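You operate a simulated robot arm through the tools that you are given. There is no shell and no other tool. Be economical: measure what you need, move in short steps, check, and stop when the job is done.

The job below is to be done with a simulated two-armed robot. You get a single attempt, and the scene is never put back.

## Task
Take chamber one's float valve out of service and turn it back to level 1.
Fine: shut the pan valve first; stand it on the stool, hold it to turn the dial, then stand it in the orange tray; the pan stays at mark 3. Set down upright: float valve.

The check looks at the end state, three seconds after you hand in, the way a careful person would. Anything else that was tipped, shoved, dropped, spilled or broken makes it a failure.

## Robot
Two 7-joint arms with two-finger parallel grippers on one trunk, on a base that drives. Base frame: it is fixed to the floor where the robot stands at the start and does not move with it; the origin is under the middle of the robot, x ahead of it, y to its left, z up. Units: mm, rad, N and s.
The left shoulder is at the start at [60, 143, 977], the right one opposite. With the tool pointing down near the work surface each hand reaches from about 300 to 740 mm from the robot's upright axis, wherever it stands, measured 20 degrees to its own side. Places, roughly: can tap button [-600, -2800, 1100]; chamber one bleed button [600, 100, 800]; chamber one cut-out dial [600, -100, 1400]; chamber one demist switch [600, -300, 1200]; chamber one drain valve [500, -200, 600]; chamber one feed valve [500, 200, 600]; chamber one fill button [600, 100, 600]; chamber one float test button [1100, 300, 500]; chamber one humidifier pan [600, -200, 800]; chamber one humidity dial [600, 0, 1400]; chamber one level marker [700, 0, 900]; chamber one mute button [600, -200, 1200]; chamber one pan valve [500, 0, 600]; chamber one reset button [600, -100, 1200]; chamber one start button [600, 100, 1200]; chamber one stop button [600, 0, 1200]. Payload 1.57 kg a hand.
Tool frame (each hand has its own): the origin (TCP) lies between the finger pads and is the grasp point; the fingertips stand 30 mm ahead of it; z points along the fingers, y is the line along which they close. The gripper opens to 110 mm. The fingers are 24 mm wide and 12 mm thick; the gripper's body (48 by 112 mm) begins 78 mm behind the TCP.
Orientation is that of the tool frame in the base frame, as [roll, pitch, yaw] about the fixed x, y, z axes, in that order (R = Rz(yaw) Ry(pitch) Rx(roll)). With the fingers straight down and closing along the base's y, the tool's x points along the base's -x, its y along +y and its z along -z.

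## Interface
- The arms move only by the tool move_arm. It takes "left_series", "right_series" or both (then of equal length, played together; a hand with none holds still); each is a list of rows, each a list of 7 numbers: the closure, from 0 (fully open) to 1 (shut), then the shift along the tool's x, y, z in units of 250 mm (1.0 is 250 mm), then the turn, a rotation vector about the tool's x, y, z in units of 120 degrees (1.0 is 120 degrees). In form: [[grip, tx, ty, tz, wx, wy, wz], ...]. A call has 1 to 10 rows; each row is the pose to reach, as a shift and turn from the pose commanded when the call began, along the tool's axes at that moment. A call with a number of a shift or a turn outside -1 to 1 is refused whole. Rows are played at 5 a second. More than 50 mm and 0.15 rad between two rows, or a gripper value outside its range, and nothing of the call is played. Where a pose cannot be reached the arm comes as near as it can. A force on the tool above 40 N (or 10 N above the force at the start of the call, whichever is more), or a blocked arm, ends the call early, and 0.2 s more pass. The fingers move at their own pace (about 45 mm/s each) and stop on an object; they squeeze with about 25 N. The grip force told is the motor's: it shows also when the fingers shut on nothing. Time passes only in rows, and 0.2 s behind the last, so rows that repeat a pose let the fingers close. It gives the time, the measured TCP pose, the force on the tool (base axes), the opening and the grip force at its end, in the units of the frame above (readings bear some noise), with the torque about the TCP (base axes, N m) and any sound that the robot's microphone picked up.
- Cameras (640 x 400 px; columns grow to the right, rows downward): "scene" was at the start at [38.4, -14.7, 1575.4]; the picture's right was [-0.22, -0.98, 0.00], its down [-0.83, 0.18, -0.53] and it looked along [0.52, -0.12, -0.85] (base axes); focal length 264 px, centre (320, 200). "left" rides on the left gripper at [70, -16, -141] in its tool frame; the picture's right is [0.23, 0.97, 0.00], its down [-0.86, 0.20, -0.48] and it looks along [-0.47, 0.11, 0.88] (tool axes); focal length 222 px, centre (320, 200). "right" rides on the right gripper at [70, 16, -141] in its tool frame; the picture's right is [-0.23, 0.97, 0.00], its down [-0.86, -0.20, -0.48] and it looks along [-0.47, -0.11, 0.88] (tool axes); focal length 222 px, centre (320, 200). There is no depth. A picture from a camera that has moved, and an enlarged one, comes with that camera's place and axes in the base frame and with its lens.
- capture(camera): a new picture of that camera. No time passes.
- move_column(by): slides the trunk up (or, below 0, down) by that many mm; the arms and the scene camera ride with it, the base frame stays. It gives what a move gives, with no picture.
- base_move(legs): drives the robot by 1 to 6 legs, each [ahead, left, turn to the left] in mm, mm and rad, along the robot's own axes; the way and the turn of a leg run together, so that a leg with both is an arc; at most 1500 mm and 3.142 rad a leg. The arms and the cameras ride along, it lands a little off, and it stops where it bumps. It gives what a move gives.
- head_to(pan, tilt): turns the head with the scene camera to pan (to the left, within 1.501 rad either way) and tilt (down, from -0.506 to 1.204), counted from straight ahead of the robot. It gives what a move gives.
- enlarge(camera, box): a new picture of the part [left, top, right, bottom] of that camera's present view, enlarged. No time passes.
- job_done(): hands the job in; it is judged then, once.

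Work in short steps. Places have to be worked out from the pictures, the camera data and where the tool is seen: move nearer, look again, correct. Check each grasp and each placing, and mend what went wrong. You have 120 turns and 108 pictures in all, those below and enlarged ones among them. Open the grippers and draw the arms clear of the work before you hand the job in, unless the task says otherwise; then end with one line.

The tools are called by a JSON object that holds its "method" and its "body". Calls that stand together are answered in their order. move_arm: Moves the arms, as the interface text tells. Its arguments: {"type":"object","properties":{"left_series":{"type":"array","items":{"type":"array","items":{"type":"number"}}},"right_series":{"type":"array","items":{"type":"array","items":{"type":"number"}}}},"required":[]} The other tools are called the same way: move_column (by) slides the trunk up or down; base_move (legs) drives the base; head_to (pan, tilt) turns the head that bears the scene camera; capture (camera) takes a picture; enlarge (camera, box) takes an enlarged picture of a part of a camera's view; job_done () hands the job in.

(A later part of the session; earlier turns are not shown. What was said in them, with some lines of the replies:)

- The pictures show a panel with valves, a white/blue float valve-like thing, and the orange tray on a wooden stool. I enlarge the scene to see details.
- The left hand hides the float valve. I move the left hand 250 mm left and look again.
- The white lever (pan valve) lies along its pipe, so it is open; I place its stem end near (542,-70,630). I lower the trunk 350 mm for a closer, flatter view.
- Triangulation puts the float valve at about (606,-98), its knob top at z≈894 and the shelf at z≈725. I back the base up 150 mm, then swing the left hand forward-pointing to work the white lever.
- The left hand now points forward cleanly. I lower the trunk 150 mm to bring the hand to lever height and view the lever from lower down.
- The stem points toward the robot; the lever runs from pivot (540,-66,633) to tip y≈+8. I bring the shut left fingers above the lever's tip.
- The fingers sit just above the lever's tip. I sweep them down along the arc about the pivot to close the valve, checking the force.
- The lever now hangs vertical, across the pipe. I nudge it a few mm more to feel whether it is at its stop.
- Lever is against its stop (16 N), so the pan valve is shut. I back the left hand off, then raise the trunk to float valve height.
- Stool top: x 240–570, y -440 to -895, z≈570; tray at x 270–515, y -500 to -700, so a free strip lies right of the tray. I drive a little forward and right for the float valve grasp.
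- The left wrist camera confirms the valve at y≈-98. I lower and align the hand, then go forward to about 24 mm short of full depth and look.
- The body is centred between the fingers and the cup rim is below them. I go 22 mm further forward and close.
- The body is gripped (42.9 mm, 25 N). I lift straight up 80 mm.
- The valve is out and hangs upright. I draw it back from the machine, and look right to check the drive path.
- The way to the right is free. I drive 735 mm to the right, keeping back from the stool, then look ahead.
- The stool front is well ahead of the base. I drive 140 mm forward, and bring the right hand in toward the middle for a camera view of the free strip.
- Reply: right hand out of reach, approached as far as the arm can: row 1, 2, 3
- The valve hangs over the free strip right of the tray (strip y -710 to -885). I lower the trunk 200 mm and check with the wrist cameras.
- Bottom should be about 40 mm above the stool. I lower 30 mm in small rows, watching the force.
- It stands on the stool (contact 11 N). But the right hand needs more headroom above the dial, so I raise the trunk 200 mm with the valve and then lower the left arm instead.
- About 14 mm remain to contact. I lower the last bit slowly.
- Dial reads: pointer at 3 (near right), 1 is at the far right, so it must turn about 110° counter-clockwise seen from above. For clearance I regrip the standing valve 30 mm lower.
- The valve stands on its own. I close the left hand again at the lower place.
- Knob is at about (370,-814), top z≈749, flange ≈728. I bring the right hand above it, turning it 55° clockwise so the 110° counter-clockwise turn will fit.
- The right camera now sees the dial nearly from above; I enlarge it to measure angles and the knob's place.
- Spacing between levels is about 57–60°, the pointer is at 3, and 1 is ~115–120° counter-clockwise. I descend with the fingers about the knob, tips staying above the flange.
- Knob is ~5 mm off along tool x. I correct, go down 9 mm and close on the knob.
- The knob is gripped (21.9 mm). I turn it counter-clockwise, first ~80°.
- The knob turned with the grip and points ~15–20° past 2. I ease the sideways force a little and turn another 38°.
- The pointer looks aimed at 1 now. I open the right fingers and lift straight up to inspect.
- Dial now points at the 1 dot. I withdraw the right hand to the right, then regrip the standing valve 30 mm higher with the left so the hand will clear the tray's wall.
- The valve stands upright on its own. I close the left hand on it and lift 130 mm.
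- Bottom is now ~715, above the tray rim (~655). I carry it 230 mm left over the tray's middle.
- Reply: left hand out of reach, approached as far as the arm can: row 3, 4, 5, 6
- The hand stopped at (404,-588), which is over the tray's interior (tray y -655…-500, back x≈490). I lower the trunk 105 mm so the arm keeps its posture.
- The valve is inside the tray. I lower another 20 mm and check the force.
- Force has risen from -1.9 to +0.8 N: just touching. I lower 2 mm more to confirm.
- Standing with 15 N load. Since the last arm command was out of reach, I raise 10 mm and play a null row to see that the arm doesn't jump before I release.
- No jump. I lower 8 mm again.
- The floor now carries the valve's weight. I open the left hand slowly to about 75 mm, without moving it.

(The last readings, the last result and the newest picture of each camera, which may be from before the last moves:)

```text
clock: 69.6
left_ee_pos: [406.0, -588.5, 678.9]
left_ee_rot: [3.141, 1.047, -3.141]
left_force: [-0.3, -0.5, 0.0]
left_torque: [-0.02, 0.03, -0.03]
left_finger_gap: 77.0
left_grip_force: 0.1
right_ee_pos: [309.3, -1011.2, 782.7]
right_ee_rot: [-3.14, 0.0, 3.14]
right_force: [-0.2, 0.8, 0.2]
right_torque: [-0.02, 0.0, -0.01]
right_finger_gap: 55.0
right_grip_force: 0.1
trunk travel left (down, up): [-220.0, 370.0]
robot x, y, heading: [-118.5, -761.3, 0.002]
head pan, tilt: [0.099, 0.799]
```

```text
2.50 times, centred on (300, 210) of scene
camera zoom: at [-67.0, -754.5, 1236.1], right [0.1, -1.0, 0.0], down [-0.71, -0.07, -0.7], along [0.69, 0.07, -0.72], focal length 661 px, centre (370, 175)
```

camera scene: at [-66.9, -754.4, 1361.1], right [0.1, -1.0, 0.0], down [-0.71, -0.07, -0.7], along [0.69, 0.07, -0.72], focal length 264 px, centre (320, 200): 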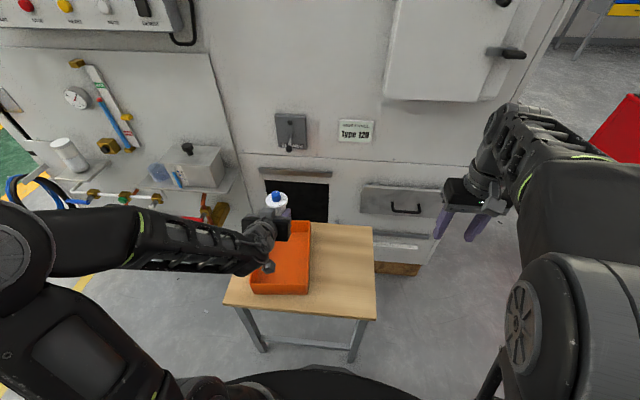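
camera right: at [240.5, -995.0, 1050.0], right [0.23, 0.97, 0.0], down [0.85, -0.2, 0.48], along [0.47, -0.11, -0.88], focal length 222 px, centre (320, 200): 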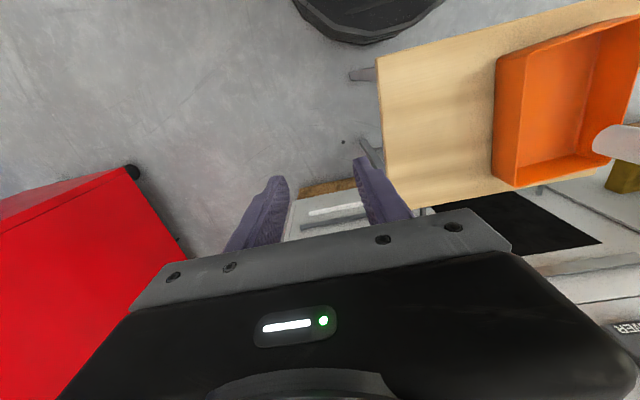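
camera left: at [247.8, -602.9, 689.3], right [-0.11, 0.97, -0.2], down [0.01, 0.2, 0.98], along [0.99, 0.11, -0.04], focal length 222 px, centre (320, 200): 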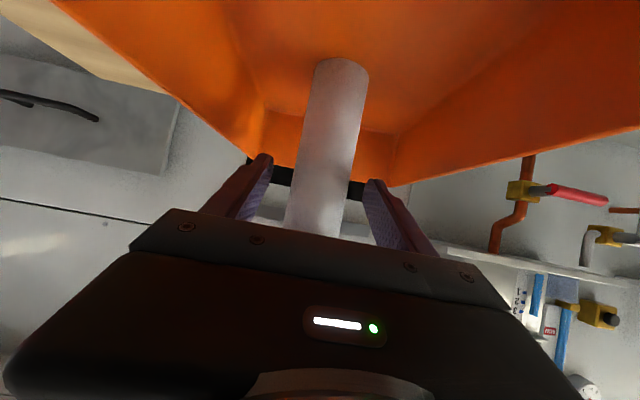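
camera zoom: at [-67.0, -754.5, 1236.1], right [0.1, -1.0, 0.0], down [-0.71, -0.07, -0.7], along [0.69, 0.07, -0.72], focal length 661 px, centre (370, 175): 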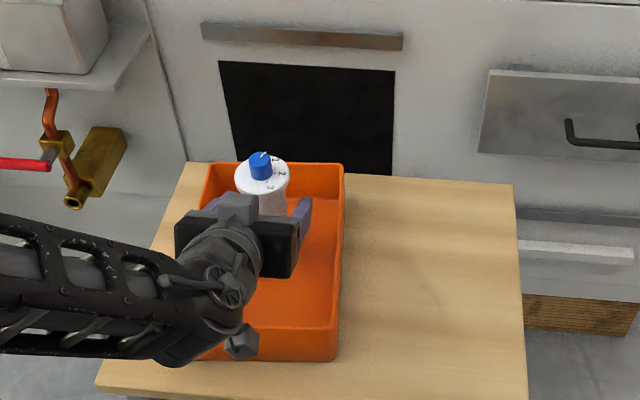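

The valve stands upright in the tray with the dial at 1. I back the base 65 mm to clear the fingers, then raise the trunk.

{"method": "base_move", "body": {"legs": [[-65, 0, 0]]}}

{"method": "capture", "body": {"camera": "left"}}

```text
clock: 70.6
left_ee_pos: [338.3, -589.4, 679.4]
left_ee_rot: [3.141, 1.047, -3.141]
left_force: [0.7, 0.0, -1.0]
left_torque: [-0.01, -0.03, 0.0]
left_finger_gap: 77.2
left_grip_force: 0.0
right_ee_pos: [243.3, -1012.2, 783.6]
right_ee_rot: [3.141, 0.003, 3.139]
right_force: [-0.2, 0.3, -0.3]
right_torque: [0.0, -0.01, 0.0]
right_finger_gap: 55.0
right_grip_force: 0.1
trunk travel left (down, up): [-220.0, 370.0]
robot x, y, heading: [-181.6, -763.6, -0.003]
head pan, tilt: [0.099, 0.799]
```

```text
43 pictures are left
camera left: at [182.9, -602.9, 689.4], right [-0.11, 0.97, -0.2], down [0.01, 0.2, 0.98], along [0.99, 0.11, -0.04], focal length 222 px, centre (320, 200)
```

left: 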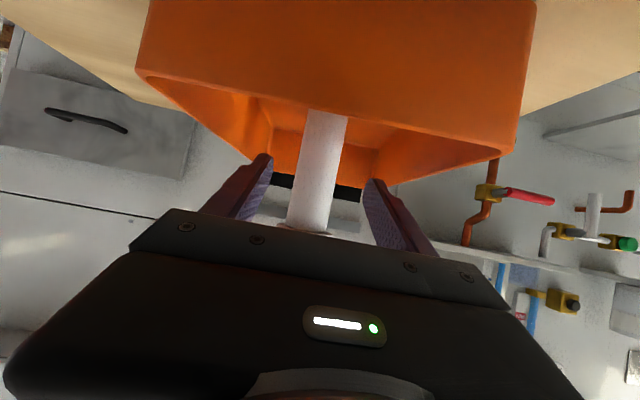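

Fingers are clear of the valve. I raise the trunk 120 mm, back off 150 mm, then look over the results.

{"method": "move_column", "body": {"by": 120}}

{"method": "base_move", "body": {"legs": [[-150, 0, 0]]}}

{"method": "move_arm", "body": {"left_series": [[0, 0, 0, 0, 0, 0, 0], [0, 0, 0, 0, 0, 0, 0], [0, 0, 0, 0, 0, 0, 0]], "right_series": [[0, 0, 0, 0, 0, 0, 0], [0, 0, 0, 0, 0, 0, 0], [0, 0, 0, 0, 0, 0, 0]]}}

{"method": "head_to", "body": {"pan": 0.35, "tilt": 0.7}}

{"method": "capture", "body": {"camera": "scene"}}

```text
clock: 72.1
left_ee_pos: [339.7, -588.2, 799.0]
left_ee_rot: [-3.141, 1.046, -3.141]
left_force: [-0.4, 0.1, 0.8]
left_torque: [-0.03, -0.01, 0.01]
left_finger_gap: 76.9
left_grip_force: 0.1
right_ee_pos: [244.0, -1011.1, 903.3]
right_ee_rot: [3.141, 0.0, -3.141]
right_force: [-0.2, 0.4, -0.1]
right_torque: [0.0, 0.03, 0.02]
right_finger_gap: 54.8
right_grip_force: 0.0
trunk travel left (down, up): [-340.0, 250.0]
robot x, y, heading: [-184.2, -763.7, -0.004]
head pan, tilt: [0.099, 0.799]
```

```text
clock: 73.5
left_ee_pos: [191.9, -590.4, 800.3]
left_ee_rot: [-3.141, 1.047, 3.138]
left_force: [-0.4, 0.0, 0.3]
left_torque: [-0.01, -0.02, 0.02]
left_finger_gap: 76.9
left_grip_force: 0.1
right_ee_pos: [96.2, -1011.8, 904.2]
right_ee_rot: [3.14, 0.0, 3.135]
right_force: [0.2, 0.1, 0.2]
right_torque: [-0.02, -0.03, 0.01]
right_finger_gap: 55.4
right_grip_force: 0.1
trunk travel left (down, up): [-340.0, 250.0]
robot x, y, heading: [-328.0, -766.9, -0.002]
head pan, tilt: [0.099, 0.799]
```

```text
clock: 74.3
left_ee_pos: [193.4, -590.3, 799.6]
left_ee_rot: [3.14, 1.048, 3.138]
left_force: [0.4, 0.1, 0.3]
left_torque: [-0.01, 0.0, 0.01]
left_finger_gap: 109.7
left_grip_force: 0.1
right_ee_pos: [96.5, -1012.1, 903.2]
right_ee_rot: [-3.141, 0.002, 3.137]
right_force: [0.2, 0.0, 0.7]
right_torque: [-0.01, -0.01, -0.02]
right_finger_gap: 110.1
right_grip_force: 0.0
trunk travel left (down, up): [-340.0, 250.0]
robot x, y, heading: [-329.6, -760.4, -0.002]
head pan, tilt: [0.099, 0.799]
```

```text
clock: 75.0
left_ee_pos: [192.0, -591.5, 800.0]
left_ee_rot: [3.14, 1.048, 3.137]
left_force: [0.0, -0.8, 0.1]
left_torque: [0.03, 0.01, -0.01]
left_finger_gap: 110.0
left_grip_force: 0.0
right_ee_pos: [95.8, -1012.4, 904.2]
right_ee_rot: [3.142, 0.005, 3.136]
right_force: [0.3, 0.3, 0.1]
right_torque: [0.01, -0.04, -0.03]
right_finger_gap: 109.9
right_grip_force: 0.1
trunk travel left (down, up): [-340.0, 250.0]
robot x, y, heading: [-332.0, -758.5, -0.009]
head pan, tilt: [0.351, 0.7]
```

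```text
42 pictures are left
camera scene: at [-279.5, -733.2, 1364.3], right [0.34, -0.94, 0.0], down [-0.61, -0.22, -0.76], along [0.72, 0.26, -0.64], focal length 264 px, centre (320, 200)
```

scene: 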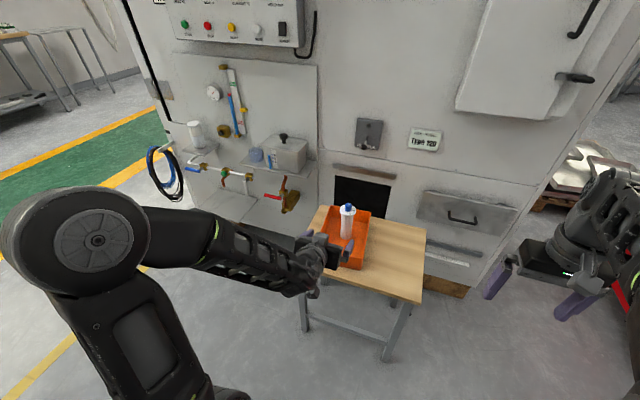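

{"method": "enlarge", "body": {"camera": "scene", "box": [300, 190, 400, 270]}}

{"method": "enlarge", "body": {"camera": "scene", "box": [180, 110, 320, 220]}}

```text
5.00 times, centred on (350, 230) of scene
camera zoom: at [-279.5, -733.2, 1364.3], right [0.34, -0.94, 0.0], down [-0.61, -0.22, -0.76], along [0.72, 0.26, -0.64], focal length 1321 px, centre (170, 50)
```

zoom: 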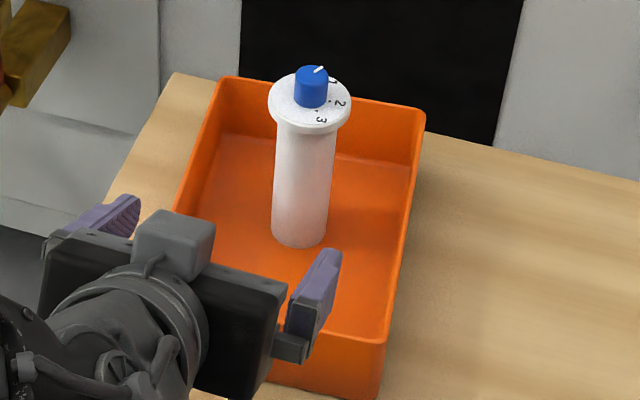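

```text
3.64 times, centred on (250, 165) of scene
camera zoom: at [-279.5, -733.2, 1364.3], right [0.34, -0.94, 0.0], down [-0.61, -0.22, -0.76], along [0.72, 0.26, -0.64], focal length 961 px, centre (574, 327)
```

zoom: 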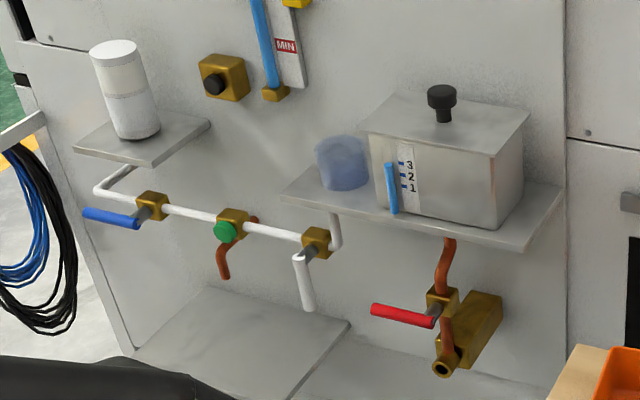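

The pan valve lever is shut and the pan still reads as before. The float valve stands upright in the tray at level 1, and both hands are open and clear, so I hand in.

{"method": "job_done", "body": {}}

```text
The job is handed in.
```

I shut the pan valve, took out the float valve, turned its dial from 3 to 1 while holding it on the stool, and stood it upright in the orange tray; the pan still reads about mark 3, unchanged.
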